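You operate a simulated robot arm through the tools that you are given. There is no shell and no other tool. Be economical: measure what you need, move in short steps, check, and stop when the job is done.

Carry out the task below with a simulated robot arm. There is one attempt and no reset: what you move stays moved.

TASK
Put one of the depth blocks from the top of the end table on the pale biscuit there.
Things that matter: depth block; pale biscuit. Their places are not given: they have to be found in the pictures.

It is judged by the outcome, as a careful person would: the job done as asked, and still so three seconds after it is handed in. It fails if anything else is knocked over, pushed out of place, dropped, spilled or broken.

THE ROBOT
A 6-joint arm with a two-finger parallel gripper, fixed in place. Base frame: the origin is at the foot of the arm, x ahead of it, y to its left, z up; the work surface is at about z = 0. Lengths are in mm, angles in degrees, forces in N, time in s.
With the tool pointing down near the work surface it reaches from about 180 to 460 mm from the base axis. Its first joint turns from -70.0 to 70.0 degrees. Payload 1.9 kg.
Tool frame: the origin (TCP) lies between the finger pads and is the grasp point; the fingertips stand 23 mm ahead of it; z points along the fingers, y is the line along which they close. The gripper opens to 94 mm. The fingers are 38 mm wide and 10 mm thick; the gripper's body (54 by 96 mm) begins 39 mm behind the TCP.
Orientation is that of the tool frame in the base frame, as a unit quaternion [x, y, z, w]. With the fingers straight down and closing along the base's y, the tool's x points along the base's -x, its y along +y and its z along -z.

THE INTERFACE
- The arm moves only by the tool send_rows. Its argument "steps" is a list of rows, each a list of 7 numbers: the shift along the tool's x, y, z in cm, then the turn, a rotation vector about the tool's x, y, z in degrees, then the gripper command, from -1 (shut) to 1 (fully open), values between in proportion. In form: [[x, y, z, wx, wy, wz, claw], ...]. A call has 1 to 12 rows; each row shifts and turns the commanded pose from where the row before left it, along the tool's axes as they then stand. A row lasts 0.2 s, in which the tool goes at most 50 mm and 8.6 degrees; a call with a longer step from one row to the next is refused whole, and so is a gripper value outside its range. A pose out of reach is approached as far as the arm can. The call stops where the force on the tool passes 40 N (or 10 N more than at its start, if that is more) or the arm is blocked; 0.2 s more then pass. The fingers move at their own pace (about 108 mm/s each) and stop on an object; they squeeze with about 33 N. The grip force told is the motor's: it shows also when the fingers shut on nothing. Time passes only in rows, and 0.2 s behind the last, so rows that do not move let the fingers close. It gives the time, the measured TCP pose, the force on the tool (base axes), the opening and the grip force at its end, in the units of the frame above (readings bear some noise).
- Cameras (640 x 400 px; columns grow to the right, rows downward): "scene" is fixed at [47.6, 302.1, 435]; the picture's right is [-0.85, -0.52, 0.00], its down [-0.24, 0.40, -0.88] and it looks along [0.46, -0.75, -0.47] (base axes); focal length 271 px, centre (320, 200). "wrist" rides on the gripper at [-39, 0, -44] in the tool frame; the picture's right is [0.00, -1.00, 0.00], its down [0.97, 0.00, -0.24] and it looks along [0.24, 0.00, 0.97] (tool axes); focal length 218 px, centre (320, 200).
- get_image(camera): a new picture of that camera. No time passes.
- probe_pixels(camera, pixels): for up to 12 pixels [column, row] of the newest picture of that camera ("zoom" is the newest enlarged one), the place [x, y, z] in the base frame of the surface seen there, good to about 3 mm. No time passes.
- inspect(camera, box): a new picture of the part [left, top, right, bottom] of that camera's present view, enlarged. No time passes.
- hand_in(): hands the job in; it is judged then, once.

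Work in short steps. Measure before you move; look again where a grasp or a placing could have gone wrong, and mend it. You have 60 turns and 16 pictures in all, the two below and enlarged ones among them. Open the gripper and draw the arm clear of the work before you hand the job in, unless the task says otherwise; then end with one line.

The tools are called after "Call:" by a JSON object that holds its "op" and its "data". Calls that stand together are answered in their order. send_rows: Moves the arm, as the interface text tells. Its arguments: {"type":"object","properties":{"steps":{"type":"array","items":{"type":"array","items":{"type":"number"}}}},"required":["steps"]} The other tools are called the same way: get_image (camera) takes a picture; probe_pixels (camera, pixels) gives the place of the surface under pixels of a picture; inspect (camera, box) takes an enlarged picture of a part of a camera's view; hand_in () hands the job in.

At the start:

```text
t: 0.0
eef_pos: [274.9, -51.0, 339.7]
tool_rot: [0.0, 1.0, 0.0, 0.0]
contact_force: [-0.6, -0.1, -1.1]
finger_gap: 94.2
grasp_force: 0.0
```

scene: 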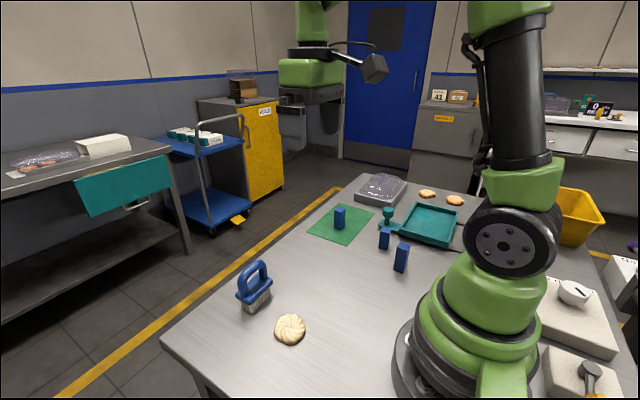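
wrist: 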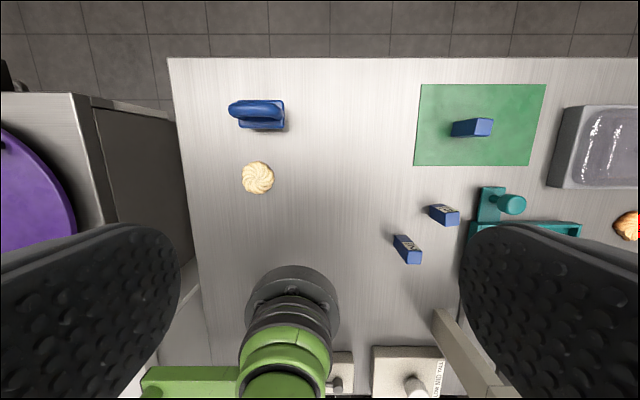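

The biscuit is near scene (290,329). The blue blocks are near (340,219), (384,238) and (401,257). I'll enlarge both areas.

Call:
{"op": "inspect", "data": {"camera": "scene", "box": [300, 160, 480, 280]}}

Call:
{"op": "inspect", "data": {"camera": "wrist", "box": [370, 80, 550, 280]}}

Call:
{"op": "probe_pixels", "data": {"camera": "wrist", "pixels": [[258, 178], [242, 178], [274, 178], [258, 163], [258, 194], [300, 178], [404, 241], [438, 211], [458, 131], [412, 257], [450, 220], [485, 128]]}}

```text
3.33 times, centred on (390, 220) of scene
```

zoom: 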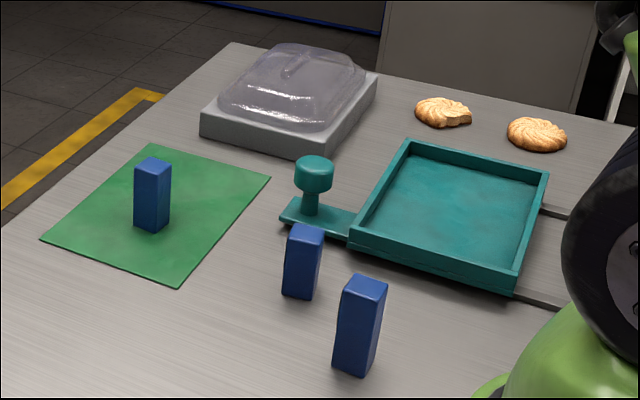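

```text
2.00 times, centred on (460, 180) of wrist
```

zoom: 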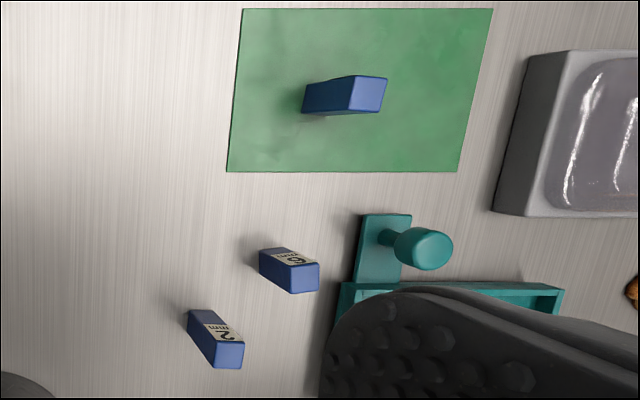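

```text
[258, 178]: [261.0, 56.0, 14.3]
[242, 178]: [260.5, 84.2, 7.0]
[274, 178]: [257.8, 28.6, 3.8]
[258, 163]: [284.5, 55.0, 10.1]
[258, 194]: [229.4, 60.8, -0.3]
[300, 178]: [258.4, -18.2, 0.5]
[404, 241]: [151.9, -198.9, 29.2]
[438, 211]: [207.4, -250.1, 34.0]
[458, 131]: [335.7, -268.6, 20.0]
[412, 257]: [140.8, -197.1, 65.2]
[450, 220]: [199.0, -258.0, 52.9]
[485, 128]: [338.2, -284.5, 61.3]
```

Block "2" stands clear of everything else, so I'll measure its top face and sides in the zoom.

Call:
{"op": "probe_pixels", "data": {"camera": "zoom", "pixels": [[217, 343], [242, 344], [239, 365], [215, 365], [229, 355], [189, 313], [212, 312], [262, 268], [292, 268], [316, 268], [296, 289], [304, 278]]}}

Call:
{"op": "inspect", "data": {"camera": "scene", "box": [220, 250, 360, 350]}}

```text
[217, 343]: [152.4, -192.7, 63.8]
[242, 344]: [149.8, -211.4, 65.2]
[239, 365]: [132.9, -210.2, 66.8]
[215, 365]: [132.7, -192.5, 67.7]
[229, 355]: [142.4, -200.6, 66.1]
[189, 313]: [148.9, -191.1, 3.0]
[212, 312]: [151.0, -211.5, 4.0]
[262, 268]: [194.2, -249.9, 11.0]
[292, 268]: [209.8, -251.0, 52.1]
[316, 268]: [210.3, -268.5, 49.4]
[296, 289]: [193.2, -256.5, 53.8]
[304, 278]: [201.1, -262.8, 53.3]
```

```text
4.00 times, centred on (290, 300) of scene
```

zoom: 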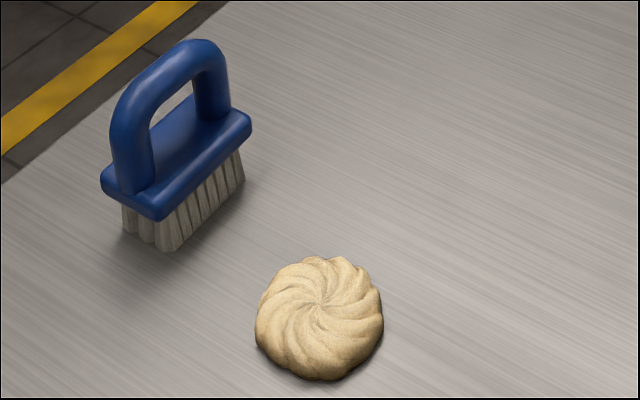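

Block "2" is about 20x20x66 mm, centred at (142,-201.5). Next I'll profile the biscuit to see whether its top is flat.

Call:
{"op": "probe_pixels", "data": {"camera": "zoom", "pixels": [[320, 304], [300, 304], [280, 304], [340, 304], [360, 304], [320, 285], [320, 270], [320, 325], [320, 345], [320, 370], [262, 310], [380, 310]]}}

Call:
{"op": "send_rows", "data": {"steps": [[1.5, -2.5, 0, 0, 0, 0, 0.2], [1.5, -2.5, 0, 0, 0, 0, -0.1], [2, -2.5, 0, 0, 0, 0, -0.1], [2, -2.5, 0, 0, 0, 0, -0.1], [2, -2.5, 0, 0, 0, 0, -0.1], [2.29, -2.55, 0, 0, 0, 0, -0.1], [0, 0, 4, 0, 0, 0, -0.1], [0, 0, 4, 0, 0, 0, -0.1], [0, 0, 4, 0, 0, 0, -0.1], [0, 0, 4, 0, 0, 0, -0.1], [0, 0, 0, 0, 0, 0, -0.1]]}}

```text
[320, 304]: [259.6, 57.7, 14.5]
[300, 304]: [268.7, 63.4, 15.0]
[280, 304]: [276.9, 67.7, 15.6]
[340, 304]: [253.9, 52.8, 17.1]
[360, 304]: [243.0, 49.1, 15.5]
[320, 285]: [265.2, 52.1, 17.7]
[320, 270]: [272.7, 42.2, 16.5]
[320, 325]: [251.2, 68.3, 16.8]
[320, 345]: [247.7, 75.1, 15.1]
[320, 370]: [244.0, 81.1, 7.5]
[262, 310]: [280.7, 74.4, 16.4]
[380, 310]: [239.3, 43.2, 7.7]
```

```text
t: 2.4
eef_pos: [162.4, -200.7, 179.7]
tool_rot: [0.0, 1.0, -0.001, 0.0]
contact_force: [0.1, -0.4, -0.4]
finger_gap: 42.4
grasp_force: 0.0
```

The biscuit's top is nearly flat at z≈16, centred around (259,59). I'll move the tool 20 mm further toward the base and look.

Call:
{"op": "send_rows", "data": {"steps": [[2.0, -0.08, 0, 0, 0, 0, -0.1], [0, 0, 2, 0, 0, 0, -0.1], [0, 0, 0, 0, 0, 0, -0.1]]}}

Call:
{"op": "get_image", "data": {"camera": "wrist"}}

```text
t: 3.2
eef_pos: [142.4, -201.8, 160.5]
tool_rot: [-0.001, 1.0, 0.001, -0.001]
contact_force: [-0.9, 1.0, 0.1]
finger_gap: 41.9
grasp_force: 0.1
```

```text
10 pictures are left
```

wrist: 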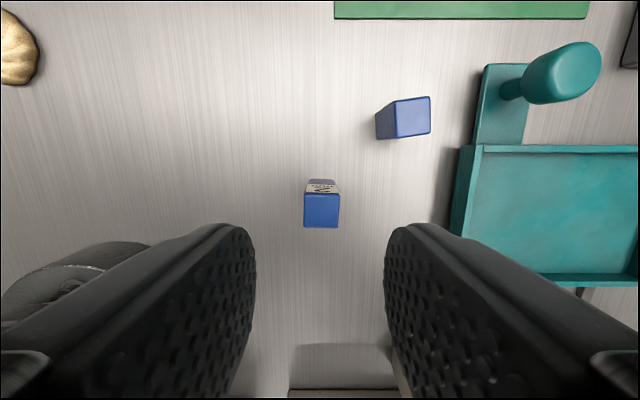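

The block is centred between the fingers and square to them. I'll check the object at the bottom, (340,350), for clearance before descending.

Call:
{"op": "probe_pixels", "data": {"camera": "wrist", "pixels": [[340, 346], [340, 375], [340, 392], [321, 211], [305, 211], [337, 211], [321, 196], [321, 226], [100, 260], [180, 245]]}}

```text
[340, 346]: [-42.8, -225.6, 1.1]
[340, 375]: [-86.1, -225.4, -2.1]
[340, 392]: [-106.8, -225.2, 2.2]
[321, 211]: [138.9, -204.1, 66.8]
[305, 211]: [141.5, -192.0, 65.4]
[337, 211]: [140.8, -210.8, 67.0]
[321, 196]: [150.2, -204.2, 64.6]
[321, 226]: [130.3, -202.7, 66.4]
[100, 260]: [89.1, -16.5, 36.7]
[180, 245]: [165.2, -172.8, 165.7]
```

All clear, so I'll descend to z≈46 and close the fingers.

Call:
{"op": "send_rows", "data": {"steps": [[0.1, 0, 3, 0, 0, 0, -0.1], [0, 0, 3, 0, 0, 0, -0.1], [0, 0, 3, 0, 0, 0, -0.1], [0, 0, 2.45, 0, 0, 0, -0.1], [0, 0, 0, 0, 0, 0, -0.1], [0, 0, 0, 0, 0, 0, -0.6], [0, 0, 0, 0, 0, 0, -1], [0, 0, 0, 0, 0, 0, -1]]}}

```text
t: 5.0
eef_pos: [139.8, -202.6, 45.0]
tool_rot: [0.001, 1.0, 0.001, -0.001]
contact_force: [-0.4, -0.1, -0.4]
finger_gap: 23.3
grasp_force: 33.3
```

The grip holds at a 23 mm gap. I'll lift, then carry the block toward a point above the biscuit.

Call:
{"op": "send_rows", "data": {"steps": [[0, 0, -2, 0, 0, 0, -1], [0, 0, -4, 0, 0, 0, -1], [0, 0, -4, 0, 0, 0, -1], [-2, 2, 0, 0, 0, 0, -1], [-2, 3.5, 0, 0, 0, 0, -1], [-2, 3.5, 0, 0, 0, 0, -1], [-2, 3.5, 0, 0, 0, 0, -1], [-2, 3.5, 0, 0, 0, 0, -1], [-1.92, 3.5, 0, 0, 0, 0, -1], [0, 3.5, 0, 0, 0, 0, -1], [0, 3.1, 0, 0, 0, 0, -1], [0, 0, 0, 0, 0, 0, -1]]}}

Call:
{"op": "get_image", "data": {"camera": "wrist"}}

Call:
{"op": "get_image", "data": {"camera": "scene"}}

```text
t: 7.6
eef_pos: [260.1, 57.4, 145.4]
tool_rot: [0.0, 1.0, 0.0, 0.0]
contact_force: [-0.7, 0.7, -0.9]
finger_gap: 23.5
grasp_force: 32.9
```

```text
9 pictures are left
```

wrist: 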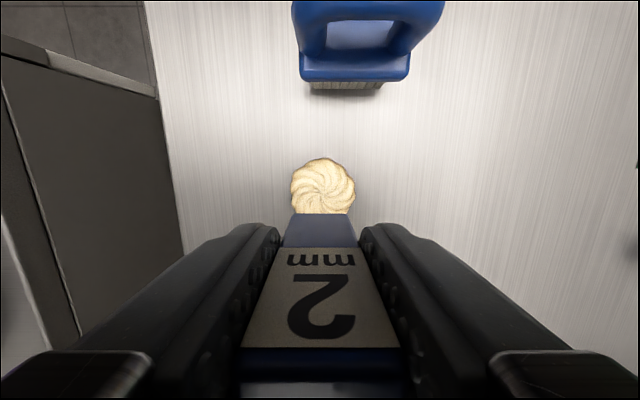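

```text
8 pictures are left
```

scene: 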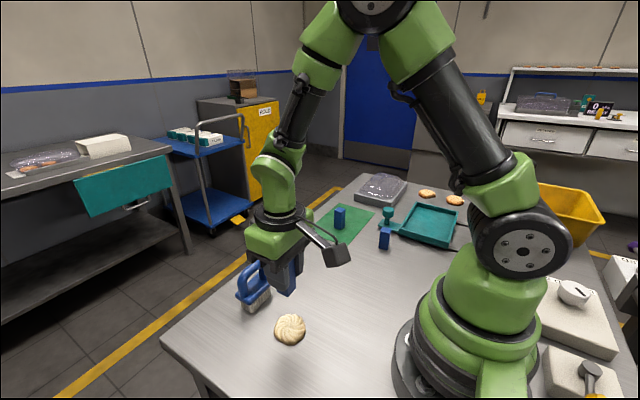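

The block is held upright over the biscuit. Before lowering, I'll probe the brush height and the biscuit edges.

Call:
{"op": "probe_pixels", "data": {"camera": "wrist", "pixels": [[355, 80], [355, 65], [310, 30], [292, 188], [354, 188], [323, 160], [323, 190], [320, 230], [300, 215], [345, 215]]}}

Call:
{"op": "probe_pixels", "data": {"camera": "scene", "pixels": [[257, 262], [248, 265], [268, 275], [290, 315], [290, 344], [275, 329], [304, 329], [290, 293]]}}

```text
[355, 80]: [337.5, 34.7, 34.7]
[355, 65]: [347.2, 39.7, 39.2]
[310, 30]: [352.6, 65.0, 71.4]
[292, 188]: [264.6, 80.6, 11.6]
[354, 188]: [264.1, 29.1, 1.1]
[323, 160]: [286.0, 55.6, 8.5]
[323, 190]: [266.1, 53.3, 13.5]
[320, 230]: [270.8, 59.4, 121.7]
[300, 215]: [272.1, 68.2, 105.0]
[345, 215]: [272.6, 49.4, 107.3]
```

```text
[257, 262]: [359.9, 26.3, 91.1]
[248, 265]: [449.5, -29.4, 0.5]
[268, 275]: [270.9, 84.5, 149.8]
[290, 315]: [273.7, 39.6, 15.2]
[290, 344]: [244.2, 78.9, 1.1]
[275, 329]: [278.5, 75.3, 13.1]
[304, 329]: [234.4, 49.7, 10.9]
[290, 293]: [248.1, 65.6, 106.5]
```

The biscuit's centre is about (258.5,56), and the brush starts at x>337, so it is clear. I'll nudge over and lower to just above the biscuit.

Call:
{"op": "send_rows", "data": {"steps": [[0.2, -0.15, 2, 0, 0, 0, -1], [0, 0, 2, 0, 0, 0, -1], [0, 0, 2, 0, 0, 0, -1], [0, 0, 1.6, 0, 0, 0, -1], [0, 0, 0, 0, 0, 0, -1]]}}

Call:
{"op": "send_rows", "data": {"steps": [[0, 0, 0.1, 0, 0, 0, -1], [0, 0, 0.1, 0, 0, 0, -1], [0, 0, 0, 0, 0, 0, -1]]}}

Call:
{"op": "inspect", "data": {"camera": "scene", "box": [220, 250, 360, 350]}}

```text
t: 8.8
eef_pos: [257.8, 57.2, 69.6]
tool_rot: [0.001, 1.0, 0.0, 0.0]
contact_force: [-0.1, -0.1, -0.3]
finger_gap: 23.4
grasp_force: 32.9
```

```text
t: 9.6
eef_pos: [257.4, 56.0, 65.8]
tool_rot: [0.0, 1.0, 0.0, -0.001]
contact_force: [-0.1, -0.1, -0.1]
finger_gap: 23.3
grasp_force: 33.2
```

```text
4.00 times, centred on (290, 300) of scene
```

zoom: 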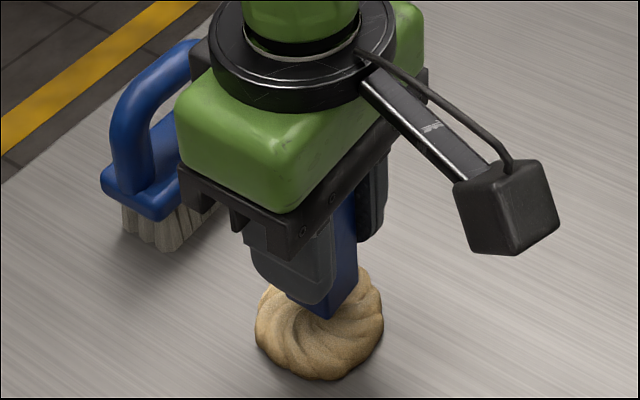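

The block is just above the biscuit's centre. I'll lower in 1 mm steps until the force rises.

Call:
{"op": "send_rows", "data": {"steps": [[0, 0, 0.1, 0, 0, 0, -1], [0, 0, 0.1, 0, 0, 0, -1], [0, 0, 0, 0, 0, 0, -1]]}}

Call:
{"op": "send_rows", "data": {"steps": [[0, 0, 0.1, 0, 0, 0, -1], [0, 0, 0, 0, 0, 0, -1]]}}

```text
t: 10.4
eef_pos: [257.7, 55.8, 64.0]
tool_rot: [0.0, 1.0, 0.0, 0.0]
contact_force: [-0.1, -0.6, -0.2]
finger_gap: 23.6
grasp_force: 32.9
```

```text
t: 11.0
eef_pos: [258.4, 57.5, 63.7]
tool_rot: [0.0, 1.0, -0.001, 0.0]
contact_force: [0.7, 0.1, 0.4]
finger_gap: 23.4
grasp_force: 33.4
```

Call:
{"op": "send_rows", "data": {"steps": [[0, 0, 0.1, 0, 0, 0, -1], [0, 0, 0, 0, 0, 0, -1]]}}

Call:
{"op": "send_rows", "data": {"steps": [[0, 0, 0.1, 0, 0, 0, -1], [0, 0, 0, 0, 0, 0, -1]]}}

```text
t: 11.6
eef_pos: [258.5, 56.9, 62.3]
tool_rot: [0.0, 1.0, -0.001, 0.0]
contact_force: [0.3, -0.1, -0.6]
finger_gap: 23.3
grasp_force: 32.7
```

```text
t: 12.2
eef_pos: [259.6, 57.1, 62.1]
tool_rot: [0.0, 1.0, 0.0, 0.0]
contact_force: [-0.2, 0.2, -1.2]
finger_gap: 23.5
grasp_force: 32.9
```

Still no clear contact at z≈62, so I'll continue in 1 mm steps.

Call:
{"op": "send_rows", "data": {"steps": [[0, 0, 0.1, 0, 0, 0, -1], [0, 0, 0, 0, 0, 0, -1]]}}

Call:
{"op": "send_rows", "data": {"steps": [[0, 0, 0.1, 0, 0, 0, -1], [0, 0, 0, 0, 0, 0, -1]]}}

Call:
{"op": "inspect", "data": {"camera": "scene", "box": [255, 295, 325, 345]}}

```text
t: 12.8
eef_pos: [259.0, 56.1, 59.8]
tool_rot: [0.0, 1.0, 0.0, 0.0]
contact_force: [0.1, 0.6, -0.3]
finger_gap: 23.8
grasp_force: 33.6
```

```text
t: 13.4
eef_pos: [258.2, 57.1, 60.2]
tool_rot: [0.0, 1.0, 0.0, 0.0]
contact_force: [0.4, 0.1, 2.6]
finger_gap: 23.2
grasp_force: 33.3
```

```text
8.00 times, centred on (290, 320) of scene
```

zoom: 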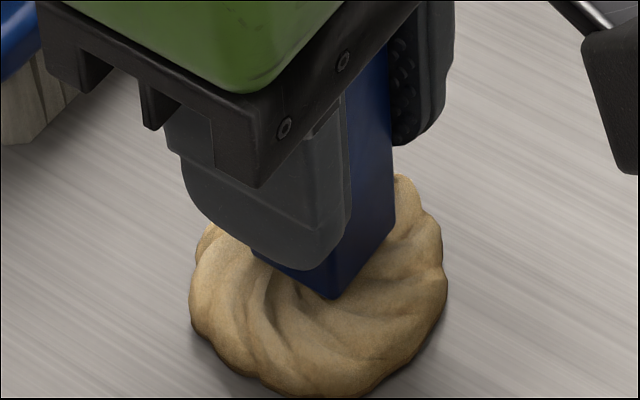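

Contact has begun: 2.6 N upward at z≈60. I'll press half a millimetre more to confirm.

Call:
{"op": "send_rows", "data": {"steps": [[0, 0, 0.05, 0, 0, 0, -1], [0, 0, 0, 0, 0, 0, -1]]}}

```text
t: 14.0
eef_pos: [258.3, 57.2, 58.6]
tool_rot: [0.0, 1.0, 0.001, 0.001]
contact_force: [-1.2, 0.4, 13.6]
finger_gap: 23.3
grasp_force: 33.0
```

The block is firmly seated at 13.6 N. I'll back off slightly and open gently, then check.

Call:
{"op": "send_rows", "data": {"steps": [[0, 0, -0.04, 0, 0, 0, -1], [0, 0, 0, 0, 0, 0, -0.5], [0, 0, 0, 0, 0, 0, -0.4], [0, 0, 0, 0, 0, 0, -0.2], [0, 0, 0, 0, 0, 0, -0.1], [0, 0, 0, 0, 0, 0, -0.1]]}}

Call:
{"op": "get_image", "data": {"camera": "wrist"}}

```text
t: 15.4
eef_pos: [258.2, 56.9, 59.3]
tool_rot: [0.0, 1.0, 0.0, 0.001]
contact_force: [-0.5, -1.2, -0.4]
finger_gap: 42.1
grasp_force: 0.0
```

```text
5 pictures are left
```

wrist: 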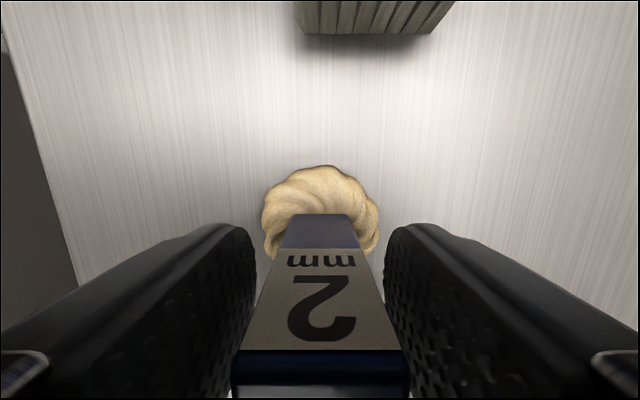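

The block stands upright and free. I'll withdraw straight up, then move aside.

Call:
{"op": "send_rows", "data": {"steps": [[0, 0, -1, 0, 0, 0, -0.1], [0, 0, -2, 0, 0, 0, -0.1], [0, 0, -3, 0, 0, 0, -0.1], [0, 0, -4, 0, 0, 0, -0.1], [0, 0, -4, 0, 0, 0, 0.2], [0, -4, -2, 0, 0, 0, 0.5], [0, -4, 0, 0, 0, 0, 1], [0, -4, 0, 0, 0, 0, 1], [0, 0, 0, 0, 0, 0, 1], [0, 0, 0, 0, 0, 0, 1]]}}

Call:
{"op": "inspect", "data": {"camera": "scene", "box": [220, 250, 360, 350]}}

Call:
{"op": "get_image", "data": {"camera": "scene"}}

```text
t: 17.6
eef_pos: [259.4, -61.9, 219.7]
tool_rot: [0.001, 1.0, 0.0, 0.0]
contact_force: [-0.1, 0.4, -0.1]
finger_gap: 93.8
grasp_force: 0.0
```

```text
4.00 times, centred on (290, 300) of scene
```

zoom: 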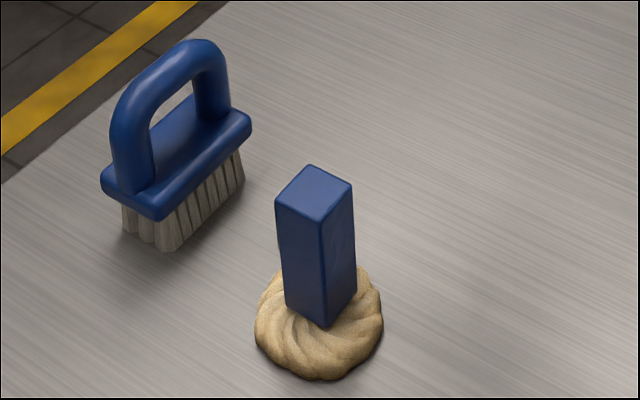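

```text
3 pictures are left
```

scene: 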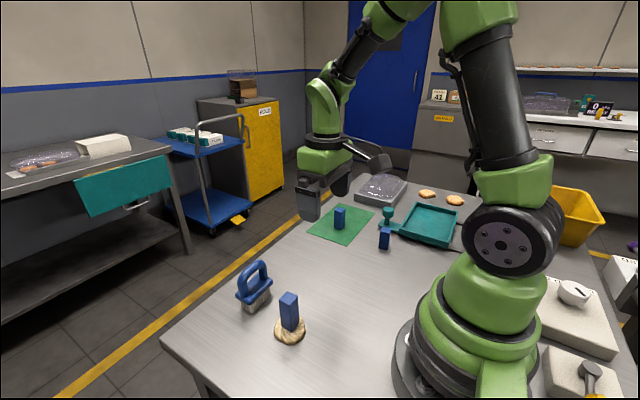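

The block is standing on the biscuit. I'll wait about 2.5 s and check that it stays put.

Call:
{"op": "send_rows", "data": {"steps": [[0, 0, 0, 0, 0, 0, 1], [0, 0, 0, 0, 0, 0, 1], [0, 0, 0, 0, 0, 0, 1], [0, 0, 0, 0, 0, 0, 1], [0, 0, 0, 0, 0, 0, 1], [0, 0, 0, 0, 0, 0, 1], [0, 0, 0, 0, 0, 0, 1], [0, 0, 0, 0, 0, 0, 1], [0, 0, 0, 0, 0, 0, 1], [0, 0, 0, 0, 0, 0, 1], [0, 0, 0, 0, 0, 0, 1], [0, 0, 0, 0, 0, 0, 1]]}}

Call:
{"op": "inspect", "data": {"camera": "scene", "box": [220, 250, 360, 350]}}

```text
t: 20.2
eef_pos: [260.1, -61.4, 220.5]
tool_rot: [0.0, 1.0, 0.0, 0.0]
contact_force: [0.9, -0.4, 0.2]
finger_gap: 94.0
grasp_force: 0.0
```

```text
4.00 times, centred on (290, 300) of scene
```

zoom: 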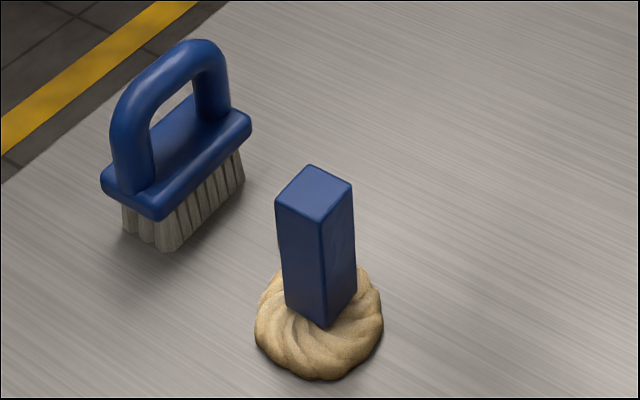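

The block hasn't moved, so I'm handing the job in.

Call:
{"op": "hand_in", "data": {}}

```text
The job is handed in.
```

The depth block marked "2 mm" now stands upright on the pale biscuit; it held still for the 2.5 s I watched, and nothing else in view was moved.
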